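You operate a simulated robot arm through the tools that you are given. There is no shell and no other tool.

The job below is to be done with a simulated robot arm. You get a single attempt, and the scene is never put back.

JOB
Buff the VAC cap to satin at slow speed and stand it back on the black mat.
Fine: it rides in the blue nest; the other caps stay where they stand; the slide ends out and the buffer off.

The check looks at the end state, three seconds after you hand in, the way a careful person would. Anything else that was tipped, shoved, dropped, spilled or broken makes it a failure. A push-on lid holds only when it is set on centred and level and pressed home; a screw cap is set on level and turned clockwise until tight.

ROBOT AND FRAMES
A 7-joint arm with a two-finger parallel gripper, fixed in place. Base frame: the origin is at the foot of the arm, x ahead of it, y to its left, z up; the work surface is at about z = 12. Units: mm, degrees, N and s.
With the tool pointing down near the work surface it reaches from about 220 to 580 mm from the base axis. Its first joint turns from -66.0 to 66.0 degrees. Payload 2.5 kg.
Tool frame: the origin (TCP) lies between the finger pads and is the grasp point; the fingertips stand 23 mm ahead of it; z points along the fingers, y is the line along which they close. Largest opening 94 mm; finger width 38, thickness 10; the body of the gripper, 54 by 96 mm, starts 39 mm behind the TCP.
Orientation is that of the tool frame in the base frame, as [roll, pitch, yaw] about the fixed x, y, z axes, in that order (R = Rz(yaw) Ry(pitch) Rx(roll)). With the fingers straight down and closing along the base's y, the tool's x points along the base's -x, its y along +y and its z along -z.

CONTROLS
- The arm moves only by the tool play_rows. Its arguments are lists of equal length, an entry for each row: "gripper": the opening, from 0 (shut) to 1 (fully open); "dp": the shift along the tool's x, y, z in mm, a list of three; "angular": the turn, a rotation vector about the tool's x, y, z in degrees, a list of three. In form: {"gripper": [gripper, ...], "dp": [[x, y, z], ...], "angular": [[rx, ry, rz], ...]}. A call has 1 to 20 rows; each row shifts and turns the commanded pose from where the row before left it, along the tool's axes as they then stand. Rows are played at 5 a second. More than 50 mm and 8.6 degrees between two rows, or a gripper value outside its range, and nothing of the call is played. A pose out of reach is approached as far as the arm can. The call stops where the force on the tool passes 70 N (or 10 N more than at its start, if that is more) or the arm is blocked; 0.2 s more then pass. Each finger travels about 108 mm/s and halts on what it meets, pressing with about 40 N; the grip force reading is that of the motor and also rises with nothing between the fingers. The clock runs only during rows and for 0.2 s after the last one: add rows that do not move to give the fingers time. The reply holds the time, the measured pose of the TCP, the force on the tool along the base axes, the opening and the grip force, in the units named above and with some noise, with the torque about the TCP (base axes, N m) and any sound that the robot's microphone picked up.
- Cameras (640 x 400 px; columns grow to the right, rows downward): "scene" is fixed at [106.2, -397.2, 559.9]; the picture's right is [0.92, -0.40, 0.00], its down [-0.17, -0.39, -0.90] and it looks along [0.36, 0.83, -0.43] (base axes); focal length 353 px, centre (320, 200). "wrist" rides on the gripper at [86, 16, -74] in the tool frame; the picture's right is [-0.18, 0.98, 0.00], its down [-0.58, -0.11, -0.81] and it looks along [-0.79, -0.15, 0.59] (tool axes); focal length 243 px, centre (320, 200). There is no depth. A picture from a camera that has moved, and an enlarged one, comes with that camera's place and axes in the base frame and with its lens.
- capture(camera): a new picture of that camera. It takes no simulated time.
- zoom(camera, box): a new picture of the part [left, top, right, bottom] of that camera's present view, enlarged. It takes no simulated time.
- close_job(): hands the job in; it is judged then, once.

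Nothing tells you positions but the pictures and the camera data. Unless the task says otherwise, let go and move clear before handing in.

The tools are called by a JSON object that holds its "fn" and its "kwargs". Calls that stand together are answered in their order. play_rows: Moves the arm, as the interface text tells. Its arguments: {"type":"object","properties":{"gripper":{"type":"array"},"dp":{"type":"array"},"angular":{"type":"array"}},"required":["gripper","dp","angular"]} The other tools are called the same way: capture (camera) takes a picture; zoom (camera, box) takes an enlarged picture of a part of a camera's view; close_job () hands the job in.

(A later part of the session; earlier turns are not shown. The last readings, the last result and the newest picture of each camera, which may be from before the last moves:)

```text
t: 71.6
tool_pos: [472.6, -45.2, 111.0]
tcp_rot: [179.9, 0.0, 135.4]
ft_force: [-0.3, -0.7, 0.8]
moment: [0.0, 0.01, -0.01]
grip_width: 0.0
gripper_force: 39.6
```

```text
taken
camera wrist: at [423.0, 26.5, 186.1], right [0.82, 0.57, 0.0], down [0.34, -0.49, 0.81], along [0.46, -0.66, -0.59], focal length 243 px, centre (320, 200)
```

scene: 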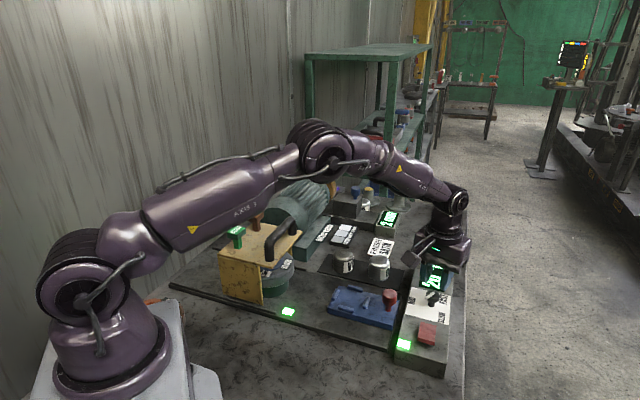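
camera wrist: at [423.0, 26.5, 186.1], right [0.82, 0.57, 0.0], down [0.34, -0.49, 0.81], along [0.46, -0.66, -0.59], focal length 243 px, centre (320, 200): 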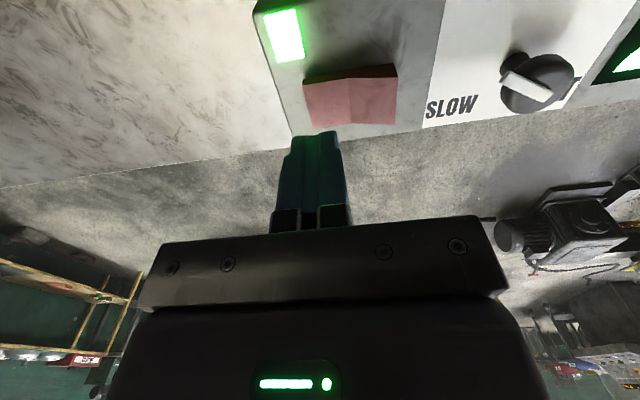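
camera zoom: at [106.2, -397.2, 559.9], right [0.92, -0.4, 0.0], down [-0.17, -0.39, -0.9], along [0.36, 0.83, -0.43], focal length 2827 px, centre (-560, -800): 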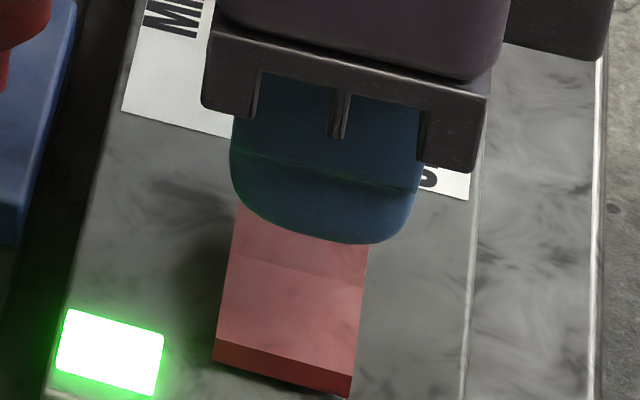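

{"fn": "zoom", "kwargs": {"camera": "wrist", "box": [240, 40, 432, 160]}}

{"fn": "zoom", "kwargs": {"camera": "scene", "box": [240, 250, 320, 300]}}

{"fn": "play_rows", "kwargs": {"gripper": [0], "dp": [[0, 0, 0]], "angular": [[0, 0, 0]]}}

{"fn": "zoom", "kwargs": {"camera": "scene", "box": [240, 250, 320, 300]}}

{"fn": "zoom", "kwargs": {"camera": "scene", "box": [390, 300, 470, 350]}}

```text
3.33 times, centred on (336, 100) of wrist
camera zoom: at [423.0, 26.5, 186.1], right [0.82, 0.57, 0.0], down [0.34, -0.49, 0.81], along [0.46, -0.66, -0.59], focal length 809 px, centre (267, 533)
```

zoom: 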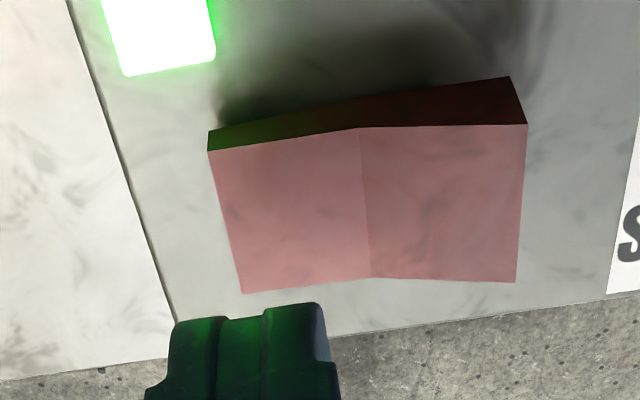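

```text
8.00 times, centred on (280, 275) of scene
camera zoom: at [106.2, -397.2, 559.9], right [0.92, -0.4, 0.0], down [-0.17, -0.39, -0.9], along [0.36, 0.83, -0.43], focal length 2827 px, centre (640, -400)
```

zoom: 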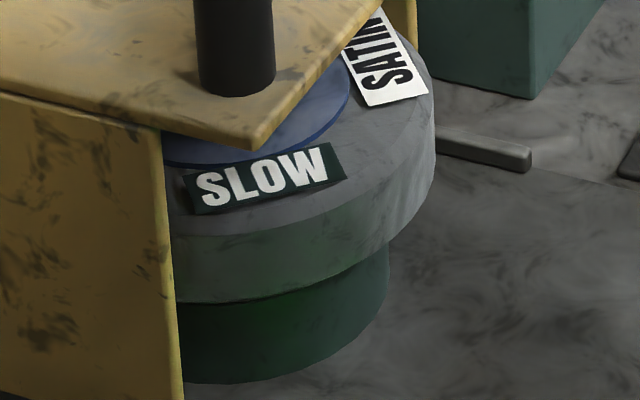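

```text
t: 72.0
tool_pos: [472.3, -45.8, 112.0]
tcp_rot: [-180.0, -0.1, 135.2]
ft_force: [-0.5, 0.6, 0.0]
moment: [-0.01, -0.01, 0.02]
grip_width: 0.0
gripper_force: 40.3
```

```text
8.00 times, centred on (280, 275) of scene
camera zoom: at [106.2, -397.2, 559.9], right [0.92, -0.4, 0.0], down [-0.17, -0.39, -0.9], along [0.36, 0.83, -0.43], focal length 2827 px, centre (640, -400)
```

zoom: 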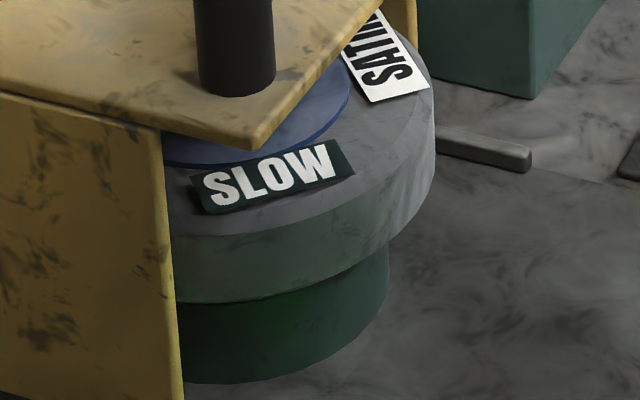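

```text
8.00 times, centred on (430, 325) of scene
camera zoom: at [106.2, -397.2, 559.9], right [0.92, -0.4, 0.0], down [-0.17, -0.39, -0.9], along [0.36, 0.83, -0.43], focal length 2827 px, centre (-560, -800)
```

zoom: 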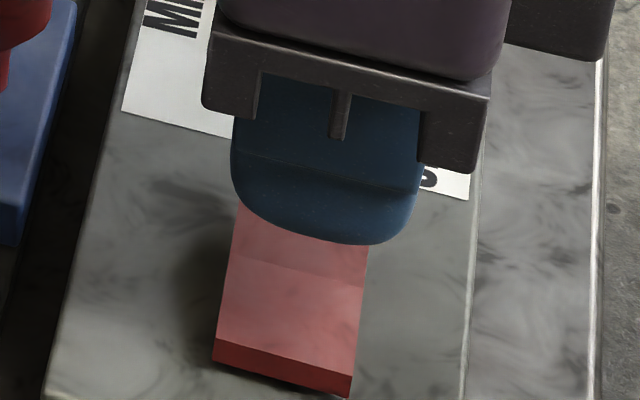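

The lamp has gone out and the wheel has stopped, so the buffer is off with the knob at SLOW. Next I'll raise the arm, turn to yaw -90 and go above the VAC cap.

{"fn": "play_rows", "kwargs": {"gripper": [0, 0, 0, 0.2, 0.4, 0.6, 0.74, 0.74, 0.74, 0.74, 0.74, 0.74, 0.74, 0.74, 0.74, 0.74, 0.74, 0.74, 0.74, 0.74], "dp": [[0, 0, -20], [0, 0, -20], [0, 0, -20], [0, 0, -20], [0, 0, 0], [0, 0, 0], [0, 0, 0], [0, 0, 0], [0, 0, 0], [0, 0, 0], [0, 0, 0], [0, 0, 0], [0, 0, 0], [0, 0, 0], [0, 0, 0], [0, 0, 0], [0, 0, 0], [0, 0, 0], [0, 0, 0], [0, 0, 0]], "angular": [[0, 0, 0], [0, 0, 0], [0, 0, 0], [0, 0, 0], [0, 0, -8.45], [0, 0, -8.45], [0, 0, -8.45], [0, 0, -8.45], [0, 0, -8.45], [0, 0, -8.45], [0, 0, -8.45], [0, 0, -8.45], [0, 0, -8.45], [0, 0, -8.45], [0, 0, -8.45], [0, 0, -8.45], [0, 0, -8.45], [0, 0, -8.45], [0, 0, -8.45], [0, 0, -8.45]]}}

{"fn": "play_rows", "kwargs": {"gripper": [0.74, 0.74, 0.74, 0.74, 0.74, 0.74, 0.74, 0.74, 0.74, 0.74, 0.74, 0.74, 0.74, 0.74], "dp": [[-22, 0.9, 0], [-22, 0.9, 0], [-22, 0.9, 0], [-22, 0.9, 0], [-22, 0.9, 0], [-22, 0.9, 0], [-22, 0.9, 0], [-22, 0.9, 0], [-22, 0.9, 0], [-22, 0.9, 0], [-22, 0.9, 0], [-22, 0.9, 0], [-22, 0.9, 0], [-22, 0.7, 0]], "angular": [[0, 0, 0], [0, 0, 0], [0, 0, 0], [0, 0, 0], [0, 0, 0], [0, 0, 0], [0, 0, 0], [0, 0, 0], [0, 0, 0], [0, 0, 0], [0, 0, 0], [0, 0, 0], [0, 0, 0], [0, 0, 0]]}}

{"fn": "capture", "kwargs": {"camera": "wrist"}}

{"fn": "capture", "kwargs": {"camera": "scene"}}

```text
t: 76.2
tool_pos: [470.6, -46.3, 191.2]
tcp_rot: [179.9, -0.1, -89.2]
ft_force: [-0.2, -0.2, 0.6]
moment: [0.0, 0.01, -0.02]
grip_width: 69.6
gripper_force: 0.1
```

```text
t: 79.2
tool_pos: [456.7, 262.8, 190.8]
tcp_rot: [-180.0, 0.0, -89.5]
ft_force: [0.2, 0.0, -0.2]
moment: [-0.03, 0.03, 0.0]
grip_width: 69.5
gripper_force: 0.0
```

```text
taken
camera wrist: at [443.0, 175.4, 266.5], right [-0.98, 0.18, 0.0], down [0.1, 0.58, 0.81], along [0.14, 0.79, -0.59], focal length 243 px, centre (320, 200)
```

wrist: 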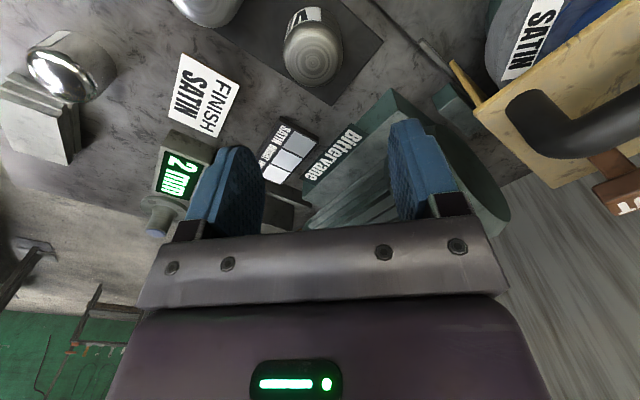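

```text
taken
```

scene: 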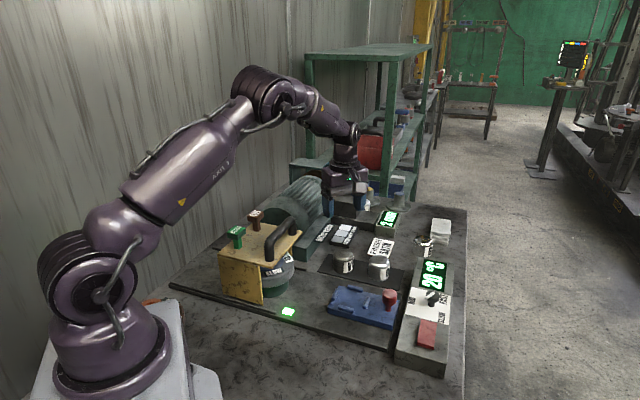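

{"fn": "zoom", "kwargs": {"camera": "wrist", "box": [256, 0, 384, 80]}}

{"fn": "zoom", "kwargs": {"camera": "wrist", "box": [470, 0, 640, 106]}}

```text
5.00 times, centred on (320, 40) of wrist
camera zoom: at [443.0, 175.4, 266.5], right [-0.98, 0.18, 0.0], down [0.1, 0.58, 0.81], along [0.14, 0.79, -0.59], focal length 1213 px, centre (320, 1000)
```

zoom: 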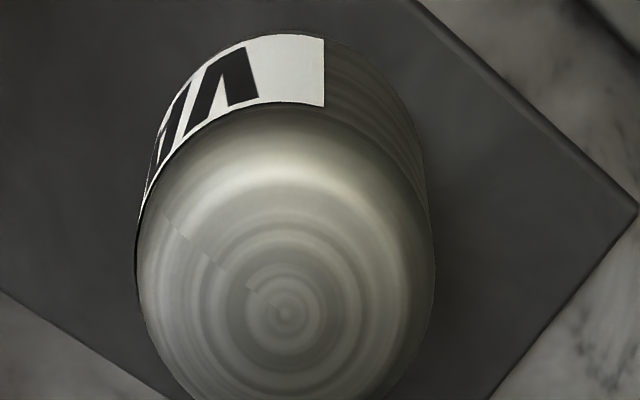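

```text
3.76 times, centred on (555, 53) of wrist
camera zoom: at [443.0, 175.4, 266.5], right [-0.98, 0.18, 0.0], down [0.1, 0.58, 0.81], along [0.14, 0.79, -0.59], focal length 913 px, centre (-565, 753)
```

zoom: 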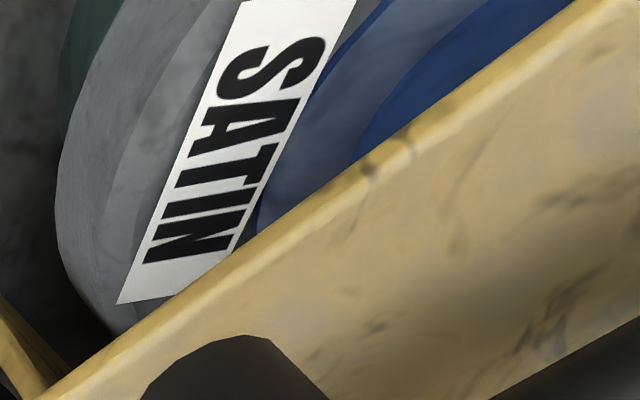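

The VAC cap is beneath, slightly off the tool axis. I'll correct and come down partway to fix its height by parallax.

{"fn": "play_rows", "kwargs": {"gripper": [0.8, 0.8, 0.8, 0.8, 0.8, 0.8], "dp": [[-3.5, -6.4, 0], [0, 0, 12], [0, 0, 12], [0, 0, 12], [0, 0, 12], [0, 0, 12]], "angular": [[0, 0, 0], [0, 0, 0], [0, 0, 0], [0, 0, 0], [0, 0, 0], [0, 0, 0]]}}

{"fn": "capture", "kwargs": {"camera": "wrist"}}

{"fn": "zoom", "kwargs": {"camera": "wrist", "box": [224, 20, 416, 140]}}

```text
t: 80.6
tool_pos: [464.3, 264.6, 131.0]
tcp_rot: [-179.9, 0.0, -89.4]
ft_force: [0.3, -0.6, 0.4]
moment: [-0.03, -0.05, 0.0]
grip_width: 75.0
gripper_force: 0.1
```

```text
taken
camera wrist: at [449.9, 179.3, 205.8], right [-0.98, 0.17, 0.0], down [0.1, 0.58, 0.81], along [0.14, 0.79, -0.59], focal length 243 px, centre (320, 200)
```

wrist: 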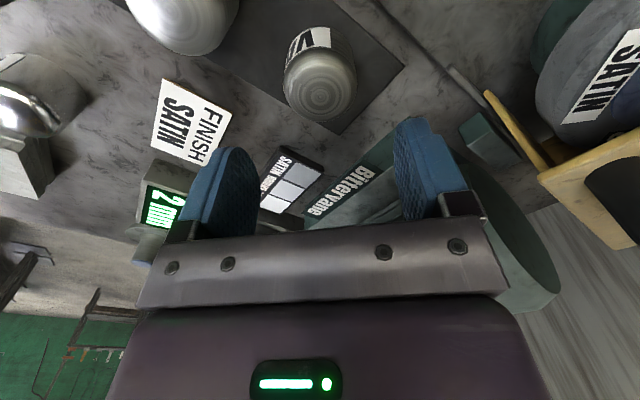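

```text
3.33 times, centred on (320, 80) of wrist
camera zoom: at [449.9, 179.3, 205.8], right [-0.98, 0.17, 0.0], down [0.1, 0.58, 0.81], along [0.14, 0.79, -0.59], focal length 809 px, centre (320, 600)
```

zoom: 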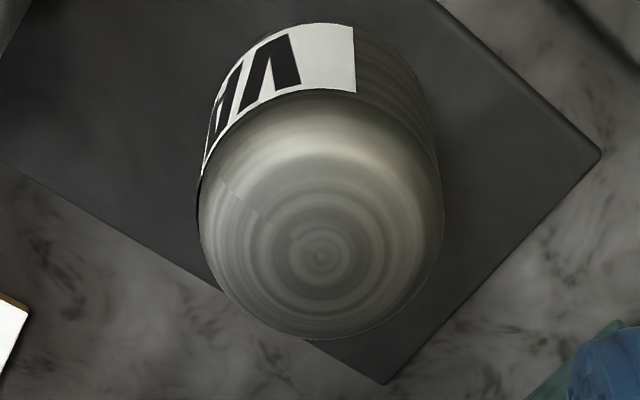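

The cap is nearly on the axis. I'll lower with the fingers straddling it and look again before the final grip height.

{"fn": "play_rows", "kwargs": {"gripper": [0.85, 0.85, 0.85, 0.85, 0.85, 0.85], "dp": [[-1.5, 0, 0], [0, 0, 12], [0, 0, 12], [0, 0, 12], [0, 0, 12], [0, 0, 10]], "angular": [[0, 0, 0], [0, 0, 0], [0, 0, 0], [0, 0, 0], [0, 0, 0], [0, 0, 0]]}}

{"fn": "capture", "kwargs": {"camera": "wrist"}}

{"fn": "zoom", "kwargs": {"camera": "wrist", "box": [224, 70, 416, 190]}}

{"fn": "zoom", "kwargs": {"camera": "scene", "box": [300, 225, 412, 295]}}

```text
t: 82.0
tool_pos: [463.5, 267.3, 74.5]
tcp_rot: [-179.9, 0.1, -89.4]
ft_force: [-0.8, -0.9, 1.0]
moment: [0.03, -0.01, -0.01]
grip_width: 80.0
gripper_force: 0.0
```

```text
taken
camera wrist: at [448.9, 180.9, 148.4], right [-0.98, 0.17, 0.0], down [0.1, 0.58, 0.81], along [0.14, 0.79, -0.59], focal length 243 px, centre (320, 200)
```

wrist: 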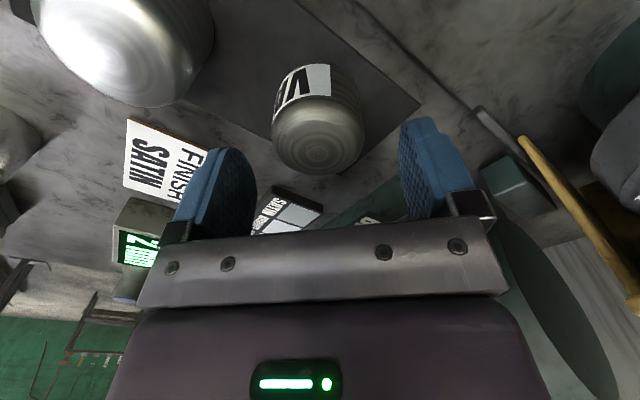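

```text
3.33 times, centred on (320, 130) of wrist
camera zoom: at [448.9, 180.9, 148.4], right [-0.98, 0.17, 0.0], down [0.1, 0.58, 0.81], along [0.14, 0.79, -0.59], focal length 809 px, centre (320, 433)
```

zoom: 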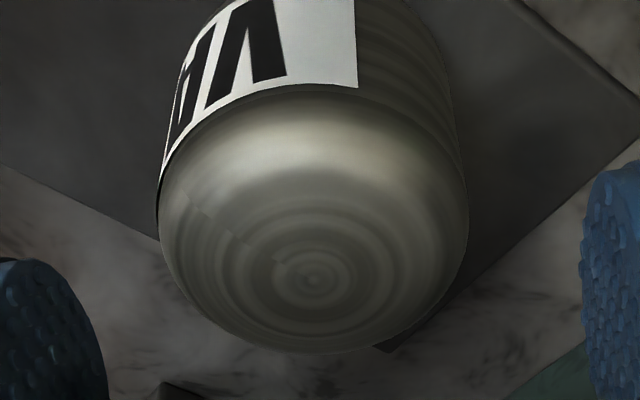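

```text
5.71 times, centred on (356, 260) of scene
camera zoom: at [106.2, -397.2, 559.9], right [0.92, -0.4, 0.0], down [-0.17, -0.39, -0.9], along [0.36, 0.83, -0.43], focal length 2020 px, centre (114, -143)
```

zoom: 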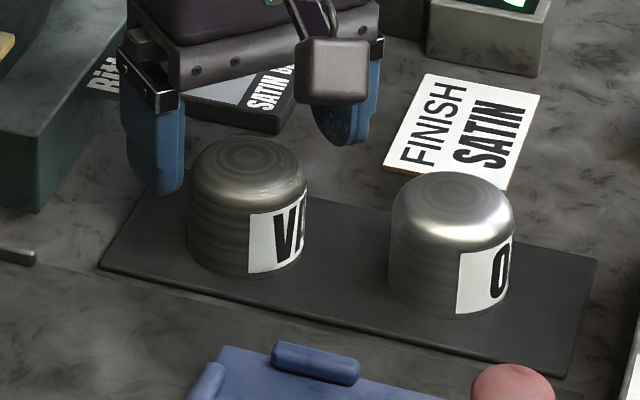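

The fingers straddle the cap with room on both sides. I'll centre, lower to about z 50 and close on it.

{"fn": "play_rows", "kwargs": {"gripper": [0.85, 0.85, 0.85, 0.85, 0.3, 0.3, 0.3, 0.3], "dp": [[-1.5, -1.2, 0], [0, 0, 8], [0, 0, 8], [0, 0, 8], [0, 0, 0], [0, 0, 0], [0, 0, 0], [0, 0, 0]], "angular": [[0, 0, 0], [0, 0, 0], [0, 0, 0], [0, 0, 0], [0, 0, 0], [0, 0, 0], [0, 0, 0], [0, 0, 0]]}}

{"fn": "capture", "kwargs": {"camera": "wrist"}}

{"fn": "zoom", "kwargs": {"camera": "scene", "box": [300, 225, 412, 295]}}

```text
t: 83.8
tool_pos: [463.0, 269.8, 48.7]
tcp_rot: [180.0, -0.1, -89.4]
ft_force: [1.5, -0.6, 0.5]
moment: [-0.03, -0.1, -0.02]
grip_width: 50.8
gripper_force: 40.1
```

```text
taken
camera wrist: at [449.8, 182.1, 123.6], right [-0.98, 0.17, 0.0], down [0.1, 0.58, 0.81], along [0.14, 0.79, -0.59], focal length 243 px, centre (320, 200)
```

wrist: 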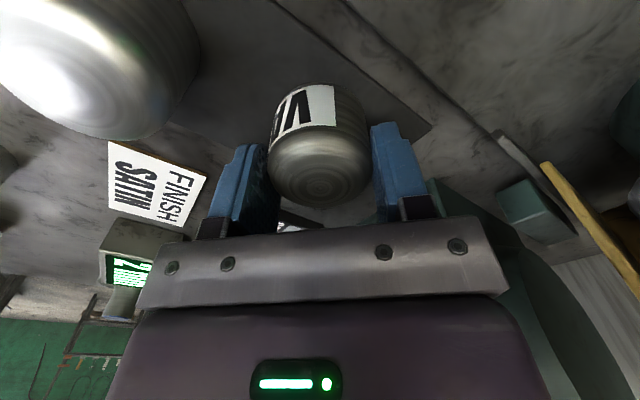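

```text
5.71 times, centred on (356, 260) of scene
camera zoom: at [106.2, -397.2, 559.9], right [0.92, -0.4, 0.0], down [-0.17, -0.39, -0.9], along [0.36, 0.83, -0.43], focal length 2020 px, centre (114, -143)
```

zoom: 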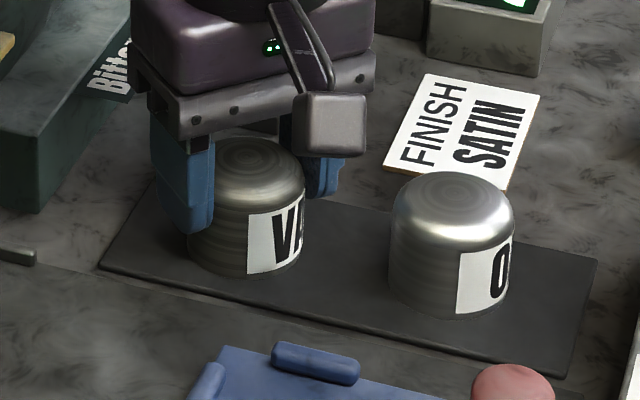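

The cap is held at 50.8 mm. I'll lift it straight up and carry it high over toward the slide to view the nest.

{"fn": "play_rows", "kwargs": {"gripper": [0.3, 0.3, 0.3, 0.3, 0.3, 0.3, 0.3, 0.3, 0.3, 0.3, 0.3, 0.3, 0.3, 0.3, 0.3, 0.3, 0.3, 0.3, 0.3], "dp": [[0, 0, -8], [0, 0, -14], [0, 0, -16], [0, 0, -16], [0, 0, -16], [0, 0, -16], [0, 0, -16], [0, 0, -16], [0, 0, -16], [0, 0, -16], [0, 0, 0], [17.4, 6.5, 0], [17.4, 6.5, 0], [17.4, 6.5, 0], [17.4, 6.5, 0], [17.4, 6.5, 0], [17.4, 6.5, 0], [17.4, 6.5, 0], [17.4, 6.5, 0]], "angular": [[0, 0, 0], [0, 0, 0], [0, 0, 0], [0, 0, 0], [0, 0, 0], [0, 0, 0], [0, 0, 0], [0, 0, 0], [0, 0, 0], [0, 0, 0], [0, 0, 0], [0, 0, 0], [0, 0, 0], [0, 0, 0], [0, 0, 0], [0, 0, 0], [0, 0, 0], [0, 0, 0], [0, 0, 0]]}}

{"fn": "capture", "kwargs": {"camera": "wrist"}}

{"fn": "capture", "kwargs": {"camera": "scene"}}

{"fn": "zoom", "kwargs": {"camera": "wrist", "box": [224, 0, 416, 120]}}

```text
t: 87.8
tool_pos: [414.7, 129.7, 198.4]
tcp_rot: [179.9, 0.0, -89.5]
ft_force: [-0.4, -0.2, -0.9]
moment: [0.01, 0.02, -0.03]
grip_width: 28.3
gripper_force: 0.1
```

```text
taken
camera wrist: at [399.8, 42.3, 272.9], right [-0.98, 0.18, 0.0], down [0.1, 0.58, 0.81], along [0.14, 0.79, -0.59], focal length 243 px, centre (320, 200)
```

wrist: 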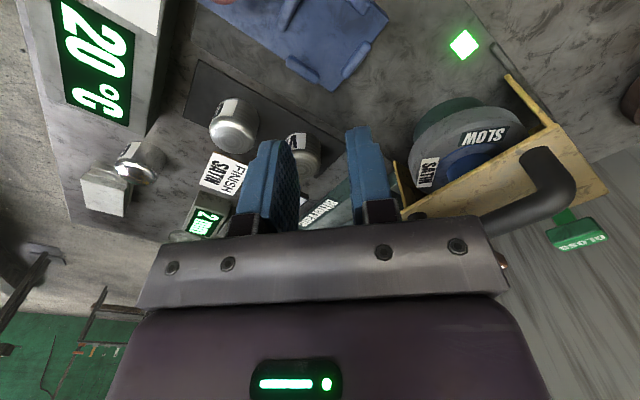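

```text
taken
```

scene: 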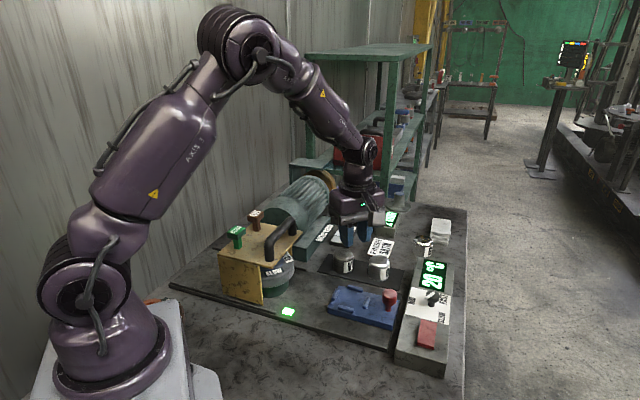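

```text
3.33 times, centred on (320, 60) of wrist
camera zoom: at [399.8, 42.3, 272.9], right [-0.98, 0.18, 0.0], down [0.1, 0.58, 0.81], along [0.14, 0.79, -0.59], focal length 809 px, centre (320, 667)
```

zoom: 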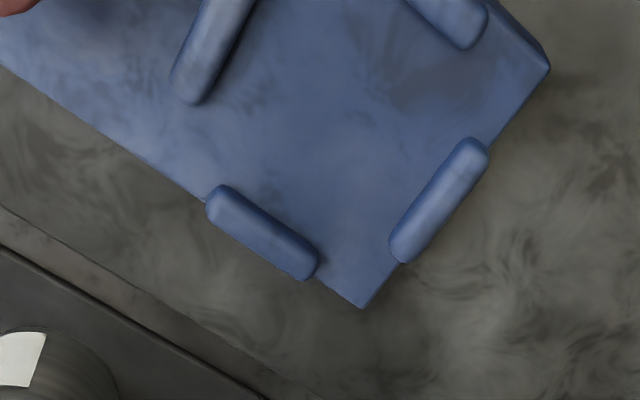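

The gripper reads 28 mm, so the cap slipped out on the lift and seems to be still standing on the mat. I'll check its state.

{"fn": "zoom", "kwargs": {"camera": "scene", "box": [300, 225, 412, 295]}}

{"fn": "zoom", "kwargs": {"camera": "wrist", "box": [180, 90, 372, 210]}}

```text
5.71 times, centred on (356, 260) of scene
camera zoom: at [106.2, -397.1, 559.9], right [0.92, -0.4, 0.0], down [-0.17, -0.39, -0.9], along [0.36, 0.83, -0.43], focal length 2020 px, centre (114, -143)
```

zoom: 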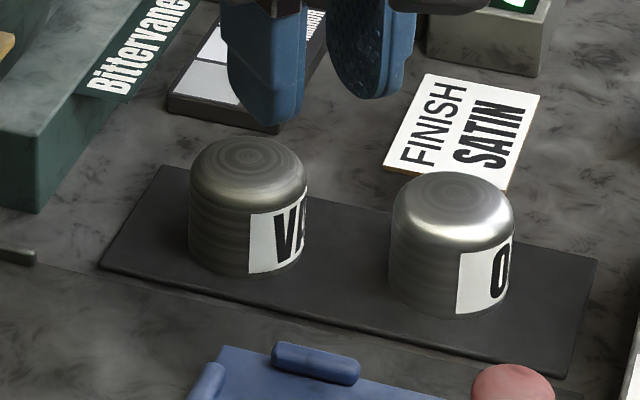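

```text
3.33 times, centred on (276, 150) of wrist
camera zoom: at [399.8, 42.3, 272.9], right [-0.98, 0.18, 0.0], down [0.1, 0.58, 0.81], along [0.14, 0.79, -0.59], focal length 809 px, centre (467, 367)
```

zoom: 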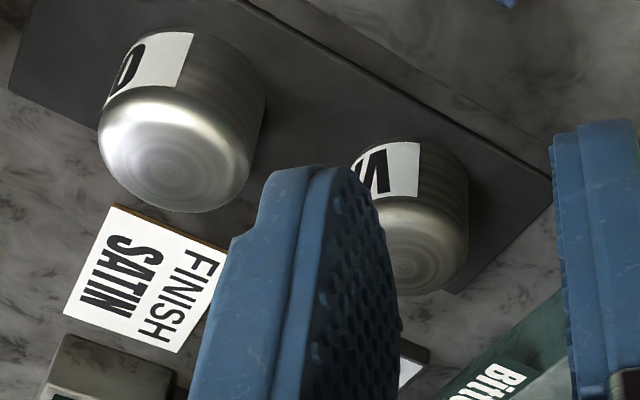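

The cap stands exactly where it was, upright, so no harm done. The nest centre measures about (410.6, 126.5). I'll go back over the cap by the reverse path, grip slightly lower and lift slowly.

{"fn": "play_rows", "kwargs": {"gripper": [0.5, 0.7, 0.85, 0.85, 0.85, 0.85, 0.85, 0.85, 0.85, 0.85, 0.85, 0.85, 0.85, 0.85, 0.85, 0.85, 0.85, 0.85], "dp": [[-17.4, -6.5, 0], [-17.4, -6.5, 0], [-17.4, -6.5, 0], [-17.4, -6.5, 0], [-17.4, -6.5, 0], [-17.4, -6.5, 0], [-17.4, -6.5, 0], [-17.4, -6.5, 0], [0, 0, 0], [0, 0, 16], [0, 0, 16], [0, 0, 16], [0, 0, 16], [0, 0, 16], [0, 0, 16], [0, 0, 16], [0, 0, 10], [0, 0, 0]], "angular": [[0, 0, 0], [0, 0, 0], [0, 0, 0], [0, 0, 0], [0, 0, 0], [0, 0, 0], [0, 0, 0], [0, 0, 0], [0, 0, 0], [0, 0, 0], [0, 0, 0], [0, 0, 0], [0, 0, 0], [0, 0, 0], [0, 0, 0], [0, 0, 0], [0, 0, 0], [0, 0, 0]]}}

{"fn": "zoom", "kwargs": {"camera": "wrist", "box": [224, 70, 416, 190]}}

{"fn": "zoom", "kwargs": {"camera": "scene", "box": [300, 225, 412, 295]}}

```text
t: 91.6
tool_pos: [464.4, 268.9, 76.5]
tcp_rot: [-179.9, 0.0, -89.5]
ft_force: [1.0, 0.4, 0.1]
moment: [0.03, -0.03, 0.03]
grip_width: 79.9
gripper_force: 0.0
```

```text
3.33 times, centred on (320, 130) of wrist
camera zoom: at [450.1, 181.4, 152.2], right [-0.98, 0.17, 0.0], down [0.1, 0.58, 0.81], along [0.14, 0.79, -0.59], focal length 809 px, centre (320, 433)
```

zoom: 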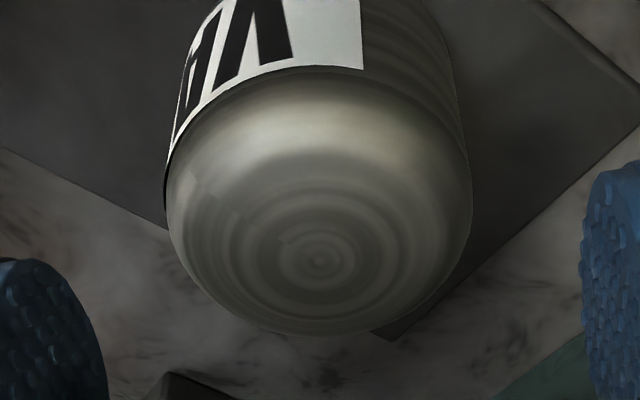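

```text
5.71 times, centred on (356, 260) of scene
camera zoom: at [106.2, -397.2, 559.9], right [0.92, -0.4, 0.0], down [-0.17, -0.39, -0.9], along [0.36, 0.83, -0.43], focal length 2020 px, centre (114, -143)
```

zoom: 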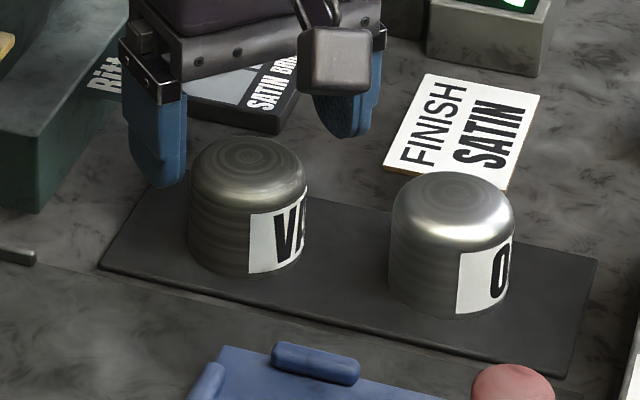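

I'll lower to about z 44 this time, grip firmly, then lift just a few millimetres and read the forces.

{"fn": "play_rows", "kwargs": {"gripper": [0.85, 0.85, 0.85, 0.85, 0.0, 0.0, 0.0, 0.0, 0.0, 0.0], "dp": [[0, 0, 10], [0, 0, 10], [0, 0, 8], [0, 0, 5], [0, 0, 0], [0, 0, 0], [0, 0, 0], [0, 0, 0], [0, 0, 0], [0, 0, 0]], "angular": [[0, 0, 0], [0, 0, 0], [0, 0, 0], [0, 0, 0], [0, 0, 0], [0, 0, 0], [0, 0, 0], [0, 0, 0], [0, 0, 0], [0, 0, 0]]}}

{"fn": "play_rows", "kwargs": {"gripper": [0.0, 0.0, 0.0, 0.0], "dp": [[0, 0, -2], [0, 0, -2], [0, 0, 0], [0, 0, 0]], "angular": [[0, 0, 0], [0, 0, 0], [0, 0, 0], [0, 0, 0]]}}

{"fn": "zoom", "kwargs": {"camera": "scene", "box": [300, 225, 412, 295]}}

{"fn": "capture", "kwargs": {"camera": "wrist"}}

```text
t: 93.8
tool_pos: [465.5, 268.6, 44.6]
tcp_rot: [-180.0, -0.1, -89.4]
ft_force: [-2.5, 0.3, 1.7]
moment: [0.01, 0.15, -0.02]
grip_width: 51.1
gripper_force: 40.1
```

```text
t: 94.8
tool_pos: [465.0, 268.6, 49.5]
tcp_rot: [-179.9, 0.0, -89.4]
ft_force: [0.4, 1.7, -1.8]
moment: [-0.03, 0.02, 0.0]
grip_width: 51.0
gripper_force: 40.5
```

```text
5.71 times, centred on (356, 260) of scene
camera zoom: at [106.2, -397.2, 559.9], right [0.92, -0.4, 0.0], down [-0.17, -0.39, -0.9], along [0.36, 0.83, -0.43], focal length 2020 px, centre (114, -143)
```

zoom: 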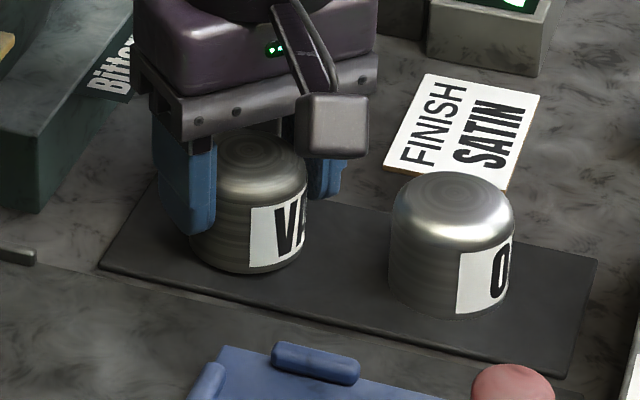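

```text
taken
camera wrist: at [450.8, 181.9, 122.8], right [-0.98, 0.17, 0.0], down [0.1, 0.58, 0.81], along [0.14, 0.79, -0.59], focal length 243 px, centre (320, 200)
```

wrist: 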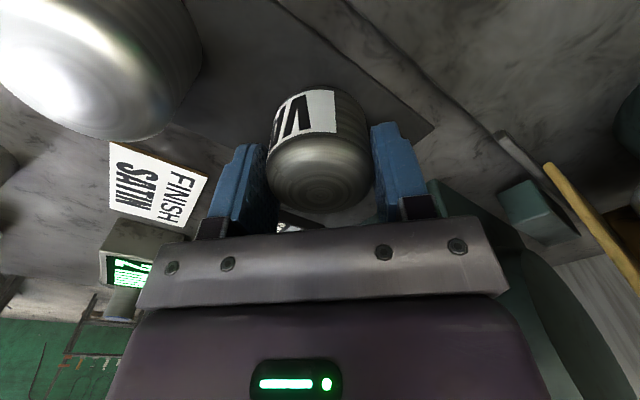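

It holds now: the cap has risen about 4 mm and weighs only a couple of newtons. I'll lift gently to a safe height and check again.

{"fn": "play_rows", "kwargs": {"gripper": [0, 0, 0, 0, 0, 0, 0, 0, 0, 0, 0, 0], "dp": [[0, 0, -3], [0, 0, -4], [0, 0, -5], [0, 0, -6], [0, 0, -6], [0, 0, -6], [0, 0, -6], [0, 0, -6], [0, 0, -6], [0, 0, -6], [0, 0, -5], [0, 0, 0]], "angular": [[0, 0, 0], [0, 0, 0], [0, 0, 0], [0, 0, 0], [0, 0, 0], [0, 0, 0], [0, 0, 0], [0, 0, 0], [0, 0, 0], [0, 0, 0], [0, 0, 0], [0, 0, 0]]}}

{"fn": "capture", "kwargs": {"camera": "wrist"}}

{"fn": "zoom", "kwargs": {"camera": "scene", "box": [290, 205, 418, 285]}}

```text
t: 97.4
tool_pos: [464.3, 269.2, 106.2]
tcp_rot: [180.0, 0.0, -89.5]
ft_force: [-0.2, 0.1, -1.7]
moment: [0.01, 0.05, -0.03]
grip_width: 51.1
gripper_force: 39.9
```

```text
taken
camera wrist: at [450.4, 182.1, 181.8], right [-0.98, 0.17, 0.0], down [0.1, 0.58, 0.81], along [0.14, 0.79, -0.59], focal length 243 px, centre (320, 200)
```

wrist: 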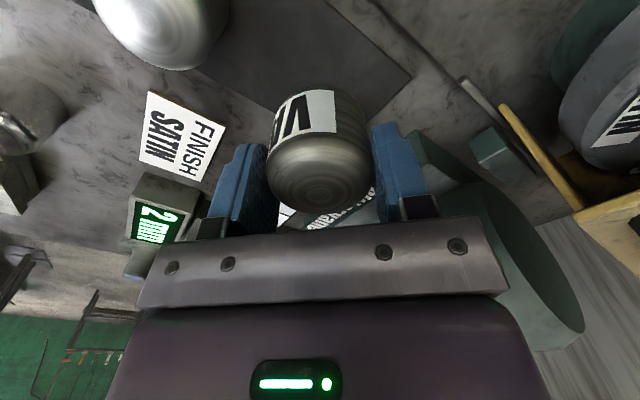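

```text
5.00 times, centred on (354, 245) of scene
camera zoom: at [106.2, -397.2, 559.9], right [0.92, -0.4, 0.0], down [-0.17, -0.39, -0.9], along [0.36, 0.83, -0.43], focal length 1767 px, centre (150, -25)
```

zoom: 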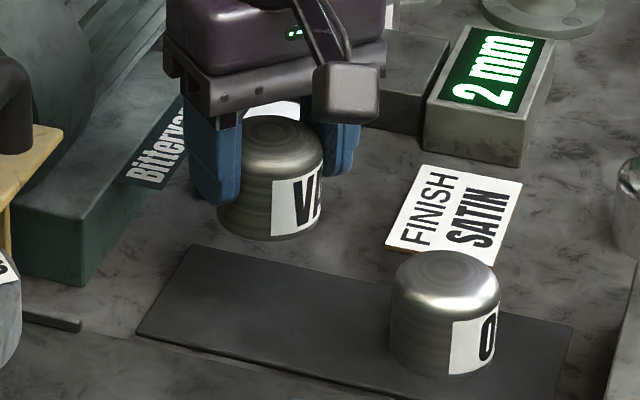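

The cap is held securely. I'll carry it over the nest at a higher level and look down at the pads.

{"fn": "play_rows", "kwargs": {"gripper": [0, 0, 0, 0, 0, 0, 0, 0, 0, 0, 0, 0, 0, 0, 0, 0, 0, 0, 0], "dp": [[0, 0, -6], [0, 0, -8], [0, 0, -8], [0, 0, -8], [0, 0, -8], [0, 0, -6], [5, 2, 0], [10, 4, 0], [14, 5.6, 0], [14, 5.6, 0], [14, 5.6, 0], [14, 5.6, 0], [14, 5.6, 0], [14, 5.6, 0], [14, 5.6, 0], [14, 5.6, 0], [10, 4, 0], [4.2, 1.4, 0], [0, 0, 0]], "angular": [[0, 0, 0], [0, 0, 0], [0, 0, 0], [0, 0, 0], [0, 0, 0], [0, 0, 0], [0, 0, 0], [0, 0, 0], [0, 0, 0], [0, 0, 0], [0, 0, 0], [0, 0, 0], [0, 0, 0], [0, 0, 0], [0, 0, 0], [0, 0, 0], [0, 0, 0], [0, 0, 0], [0, 0, 0]]}}

{"fn": "capture", "kwargs": {"camera": "wrist"}}

{"fn": "zoom", "kwargs": {"camera": "wrist", "box": [224, 0, 416, 120]}}

{"fn": "zoom", "kwargs": {"camera": "scene", "box": [300, 235, 412, 305]}}

```text
t: 101.4
tool_pos: [410.9, 128.6, 152.3]
tcp_rot: [180.0, 0.0, -89.4]
ft_force: [0.7, -0.3, -1.9]
moment: [-0.01, 0.02, -0.03]
grip_width: 51.1
gripper_force: 40.0
```

```text
taken
camera wrist: at [395.8, 40.7, 226.3], right [-0.98, 0.17, 0.0], down [0.1, 0.58, 0.81], along [0.14, 0.79, -0.59], focal length 243 px, centre (320, 200)
```

wrist: 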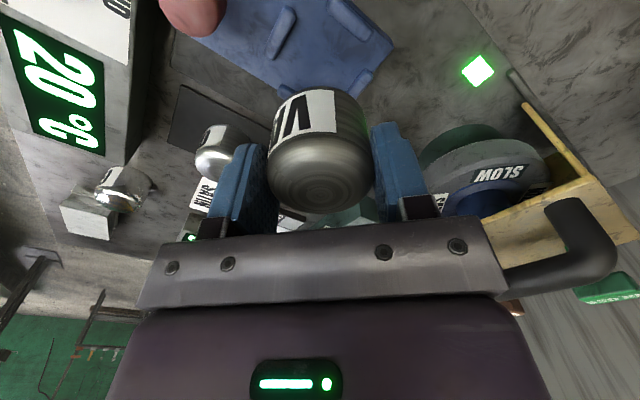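

```text
3.33 times, centred on (320, 60) of wrist
camera zoom: at [395.8, 40.7, 226.3], right [-0.98, 0.17, 0.0], down [0.1, 0.58, 0.81], along [0.14, 0.79, -0.59], focal length 809 px, centre (320, 667)
```

zoom: 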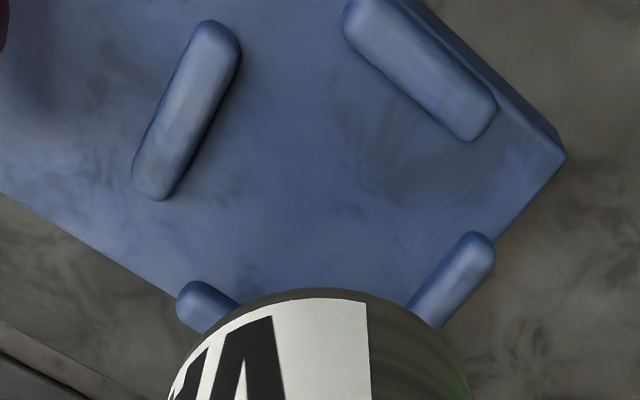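

```text
5.71 times, centred on (356, 270) of scene
camera zoom: at [106.2, -397.2, 559.9], right [0.92, -0.4, 0.0], down [-0.17, -0.39, -0.9], along [0.36, 0.83, -0.43], focal length 2020 px, centre (114, -200)
```

zoom: 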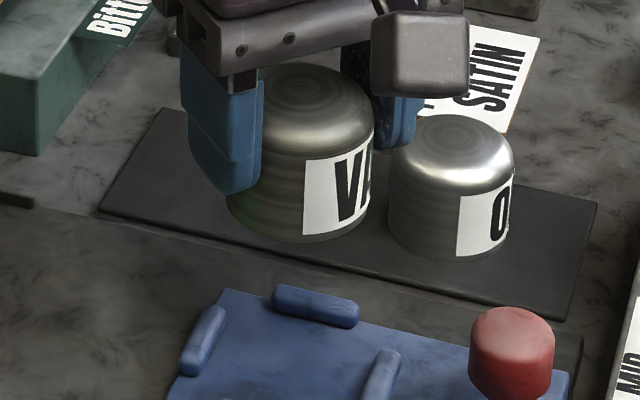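

From the two views, pad tops sit near z 32 and the nest centre is close to (410.7, 128.1). I'll check the cap's exact position in the fingers with a close-up.

{"fn": "zoom", "kwargs": {"camera": "wrist", "box": [224, 70, 416, 190]}}

{"fn": "zoom", "kwargs": {"camera": "wrist", "box": [224, 110, 416, 230]}}

{"fn": "zoom", "kwargs": {"camera": "scene", "box": [320, 235, 384, 275]}}

```text
3.33 times, centred on (320, 130) of wrist
camera zoom: at [395.8, 40.7, 226.3], right [-0.98, 0.17, 0.0], down [0.1, 0.58, 0.81], along [0.14, 0.79, -0.59], focal length 809 px, centre (320, 433)
```

zoom: 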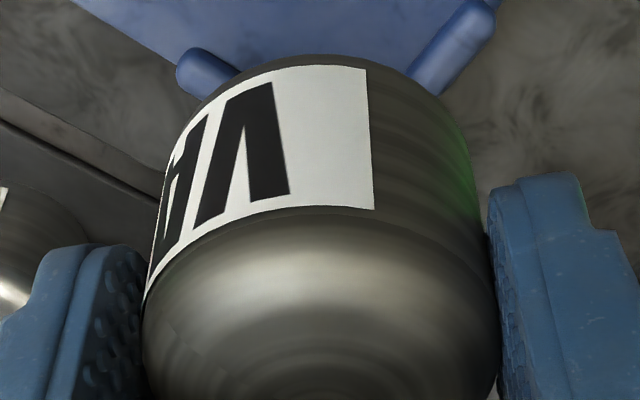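

```text
3.33 times, centred on (320, 170) of wrist
camera zoom: at [395.8, 40.7, 226.3], right [-0.98, 0.17, 0.0], down [0.1, 0.58, 0.81], along [0.14, 0.79, -0.59], focal length 809 px, centre (320, 300)
```

zoom: 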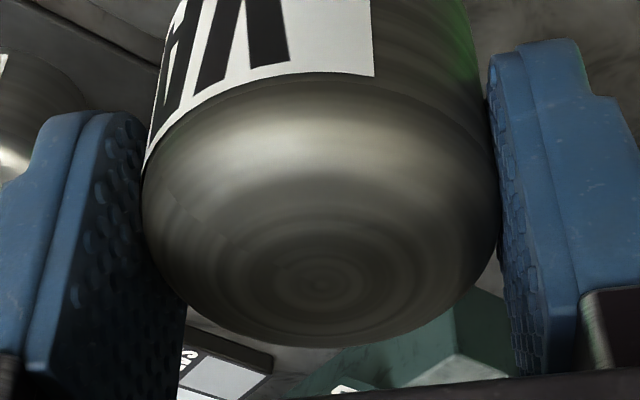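

```text
10.00 times, centred on (352, 255) of scene
camera zoom: at [106.2, -397.2, 559.9], right [0.92, -0.4, 0.0], down [-0.17, -0.39, -0.9], along [0.36, 0.83, -0.43], focal length 3534 px, centre (0, -350)
```

zoom: 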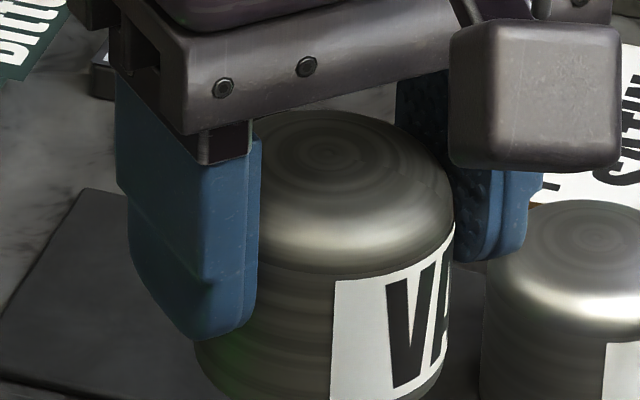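

The cap sits about 4 mm toward the camera side in the fingers and is otherwise level and centred. I'll offset for that and lower toward the nest, then check alignment just above the pads.

{"fn": "play_rows", "kwargs": {"gripper": [0, 0, 0, 0, 0, 0, 0, 0, 0, 0], "dp": [[-5.2, 0.2, 0], [0, 0, 10], [0, 0, 10], [0, 0, 10], [0, 0, 10], [0, 0, 10], [0, 0, 10], [0, 0, 10], [0, 0, 6], [0, 0, 0]], "angular": [[0, 0, 0], [0, 0, 0], [0, 0, 0], [0, 0, 0], [0, 0, 0], [0, 0, 0], [0, 0, 0], [0, 0, 0], [0, 0, 0], [0, 0, 0]]}}

{"fn": "capture", "kwargs": {"camera": "wrist"}}

{"fn": "zoom", "kwargs": {"camera": "scene", "box": [310, 255, 406, 315]}}

{"fn": "zoom", "kwargs": {"camera": "wrist", "box": [224, 30, 416, 150]}}

```text
t: 103.6
tool_pos: [412.2, 133.3, 77.6]
tcp_rot: [-179.6, 0.1, -89.4]
ft_force: [-1.3, -1.7, 24.9]
moment: [0.34, -0.54, -0.01]
grip_width: 51.3
gripper_force: 39.4
```

```text
taken
camera wrist: at [396.9, 46.3, 152.0], right [-0.98, 0.17, -0.01], down [0.1, 0.58, 0.81], along [0.14, 0.8, -0.59], focal length 243 px, centre (320, 200)
```

wrist: 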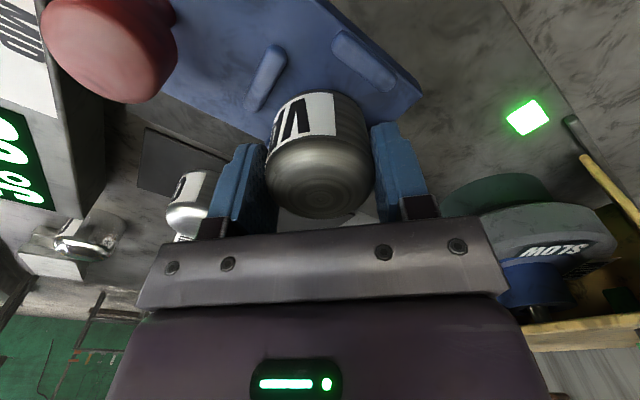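

```text
6.67 times, centred on (358, 285) of scene
camera zoom: at [106.1, -397.2, 559.9], right [0.92, -0.4, 0.0], down [-0.17, -0.39, -0.9], along [0.36, 0.83, -0.43], focal length 2356 px, centre (67, -367)
```

zoom: 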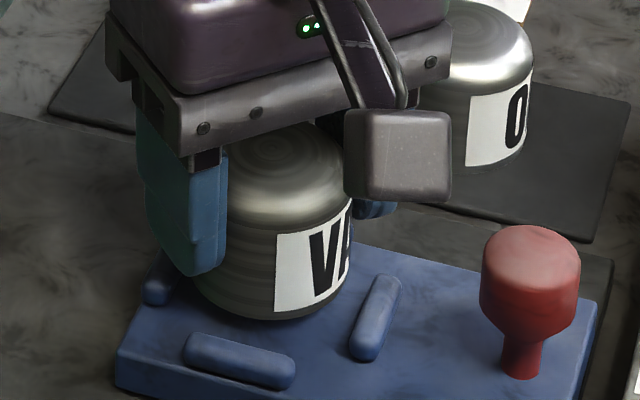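

```text
3.33 times, centred on (320, 90) of wrist
camera zoom: at [396.9, 46.3, 152.0], right [-0.98, 0.17, -0.01], down [0.1, 0.58, 0.81], along [0.14, 0.8, -0.59], focal length 809 px, centre (320, 567)
```

zoom: 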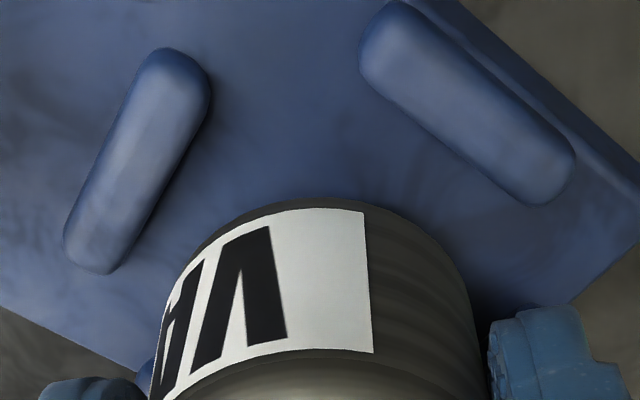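

The cap has touched down on the far pads: it is about 6 mm too far in +y. I'll lift slightly, shift by (-2, -6) mm and look again.

{"fn": "play_rows", "kwargs": {"gripper": [0, 0, 0, 0, 0, 0], "dp": [[0, 0, -4], [0, 0, -4], [2.9, 1.0, 0], [2.9, 1.0, 0], [0, 0, 0], [0, 0, 0]], "angular": [[0, 0, 0], [0, 0, 0], [0, 0, 0], [0, 0, 0], [0, 0, 0], [0, 0, 0]]}}

{"fn": "zoom", "kwargs": {"camera": "scene", "box": [310, 255, 406, 315]}}

{"fn": "zoom", "kwargs": {"camera": "wrist", "box": [224, 30, 416, 150]}}

{"fn": "capture", "kwargs": {"camera": "wrist"}}

```text
t: 105.0
tool_pos: [407.3, 126.5, 83.8]
tcp_rot: [180.0, 0.0, -89.4]
ft_force: [-0.5, -0.1, -1.8]
moment: [0.01, 0.03, -0.01]
grip_width: 51.0
gripper_force: 40.0
```

```text
6.67 times, centred on (358, 285) of scene
camera zoom: at [106.2, -397.2, 559.9], right [0.92, -0.4, 0.0], down [-0.17, -0.39, -0.9], along [0.36, 0.83, -0.43], focal length 2356 px, centre (67, -367)
```

zoom: 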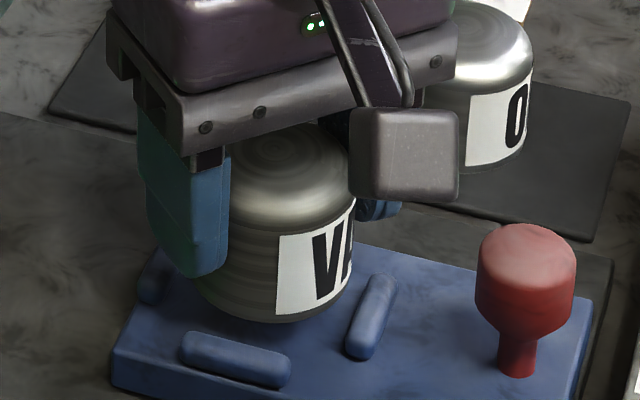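

```text
3.33 times, centred on (320, 90) of wrist
camera zoom: at [394.1, 39.3, 157.9], right [-0.98, 0.17, 0.0], down [0.1, 0.58, 0.81], along [0.14, 0.79, -0.59], focal length 809 px, centre (320, 567)
```

zoom: 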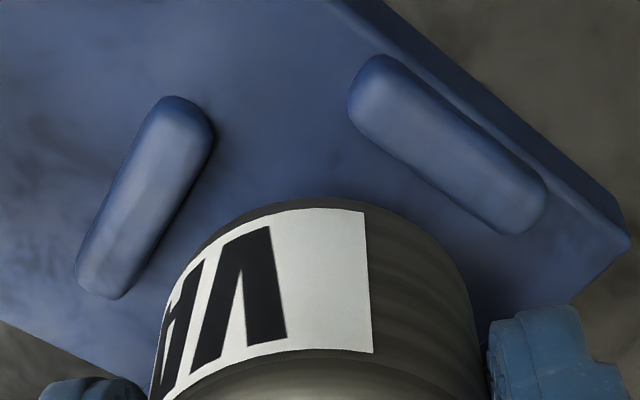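

```text
taken
camera wrist: at [394.1, 39.3, 157.9], right [-0.98, 0.17, 0.0], down [0.1, 0.58, 0.81], along [0.14, 0.79, -0.59], focal length 243 px, centre (320, 200)
```

wrist: 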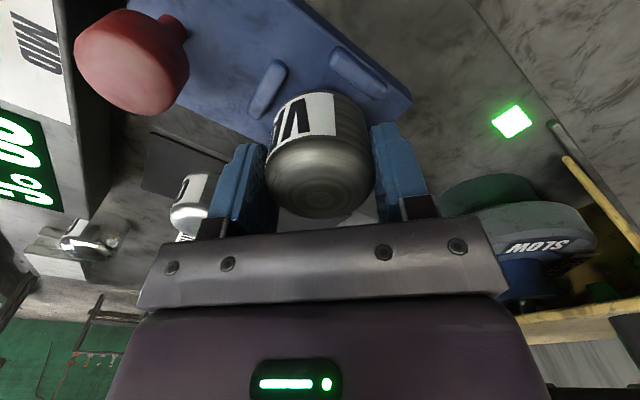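

Working through both views, the cap is now within about 1 mm of the nest centre. I'll nudge slightly and lower in small steps, watching the force.

{"fn": "play_rows", "kwargs": {"gripper": [0, 0, 0, 0, 0, 0], "dp": [[-0.8, -0.4, 2], [0, 0, 2], [0, 0, 2], [0, 0, 2], [0, 0, 2], [0, 0, 0]], "angular": [[0, 0, 0], [0, 0, 0], [0, 0, 0], [0, 0, 0], [0, 0, 0], [0, 0, 0]]}}

{"fn": "zoom", "kwargs": {"camera": "scene", "box": [310, 255, 406, 315]}}

{"fn": "zoom", "kwargs": {"camera": "wrist", "box": [224, 30, 416, 150]}}

```text
t: 106.4
tool_pos: [408.9, 127.2, 71.6]
tcp_rot: [180.0, 0.0, -89.5]
ft_force: [0.5, -0.2, -2.0]
moment: [-0.02, -0.03, 0.0]
grip_width: 51.1
gripper_force: 40.6
```

```text
6.67 times, centred on (358, 285) of scene
camera zoom: at [106.2, -397.2, 559.9], right [0.92, -0.4, 0.0], down [-0.17, -0.39, -0.9], along [0.36, 0.83, -0.43], focal length 2356 px, centre (67, -367)
```

zoom: 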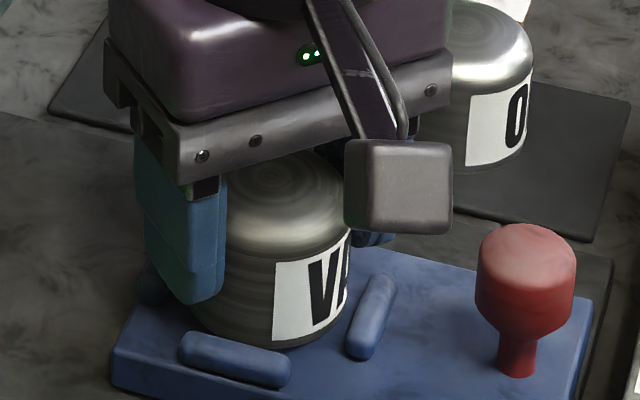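

```text
3.33 times, centred on (320, 90) of wrist
camera zoom: at [393.6, 40.0, 147.1], right [-0.98, 0.17, 0.0], down [0.1, 0.58, 0.81], along [0.14, 0.79, -0.59], focal length 809 px, centre (320, 567)
```

zoom: 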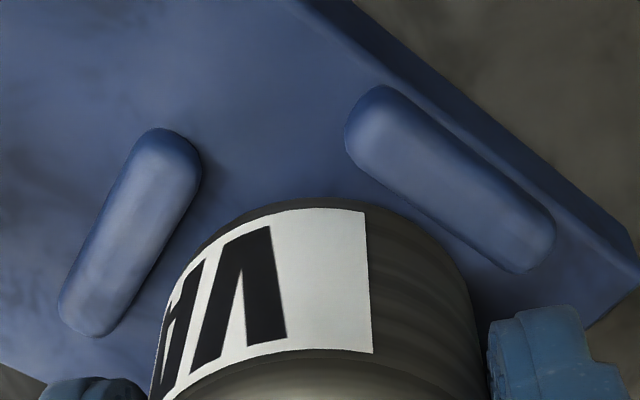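

It has passed below pad-top level with no contact force, so it is between the pads. I'll lower slowly to the floor of the nest.

{"fn": "play_rows", "kwargs": {"gripper": [0, 0, 0], "dp": [[0, 0, 1.2], [0, 0, 1.2], [0, 0, 0]], "angular": [[0, 0, 0], [0, 0, 0], [0, 0, 0]]}}

{"fn": "play_rows", "kwargs": {"gripper": [0, 0, 0], "dp": [[0, 0, 1.2], [0, 0, 1.2], [0, 0, 0]], "angular": [[0, 0, 0], [0, 0, 0], [0, 0, 0]]}}

```text
t: 107.2
tool_pos: [409.3, 126.5, 70.4]
tcp_rot: [180.0, 0.0, -89.5]
ft_force: [0.0, 0.6, -1.2]
moment: [0.0, 0.02, 0.0]
grip_width: 50.9
gripper_force: 40.2
```

```text
t: 108.0
tool_pos: [408.6, 126.2, 69.0]
tcp_rot: [180.0, 0.1, -89.5]
ft_force: [0.1, 0.6, -0.8]
moment: [-0.05, 0.03, -0.03]
grip_width: 51.3
gripper_force: 39.9
```

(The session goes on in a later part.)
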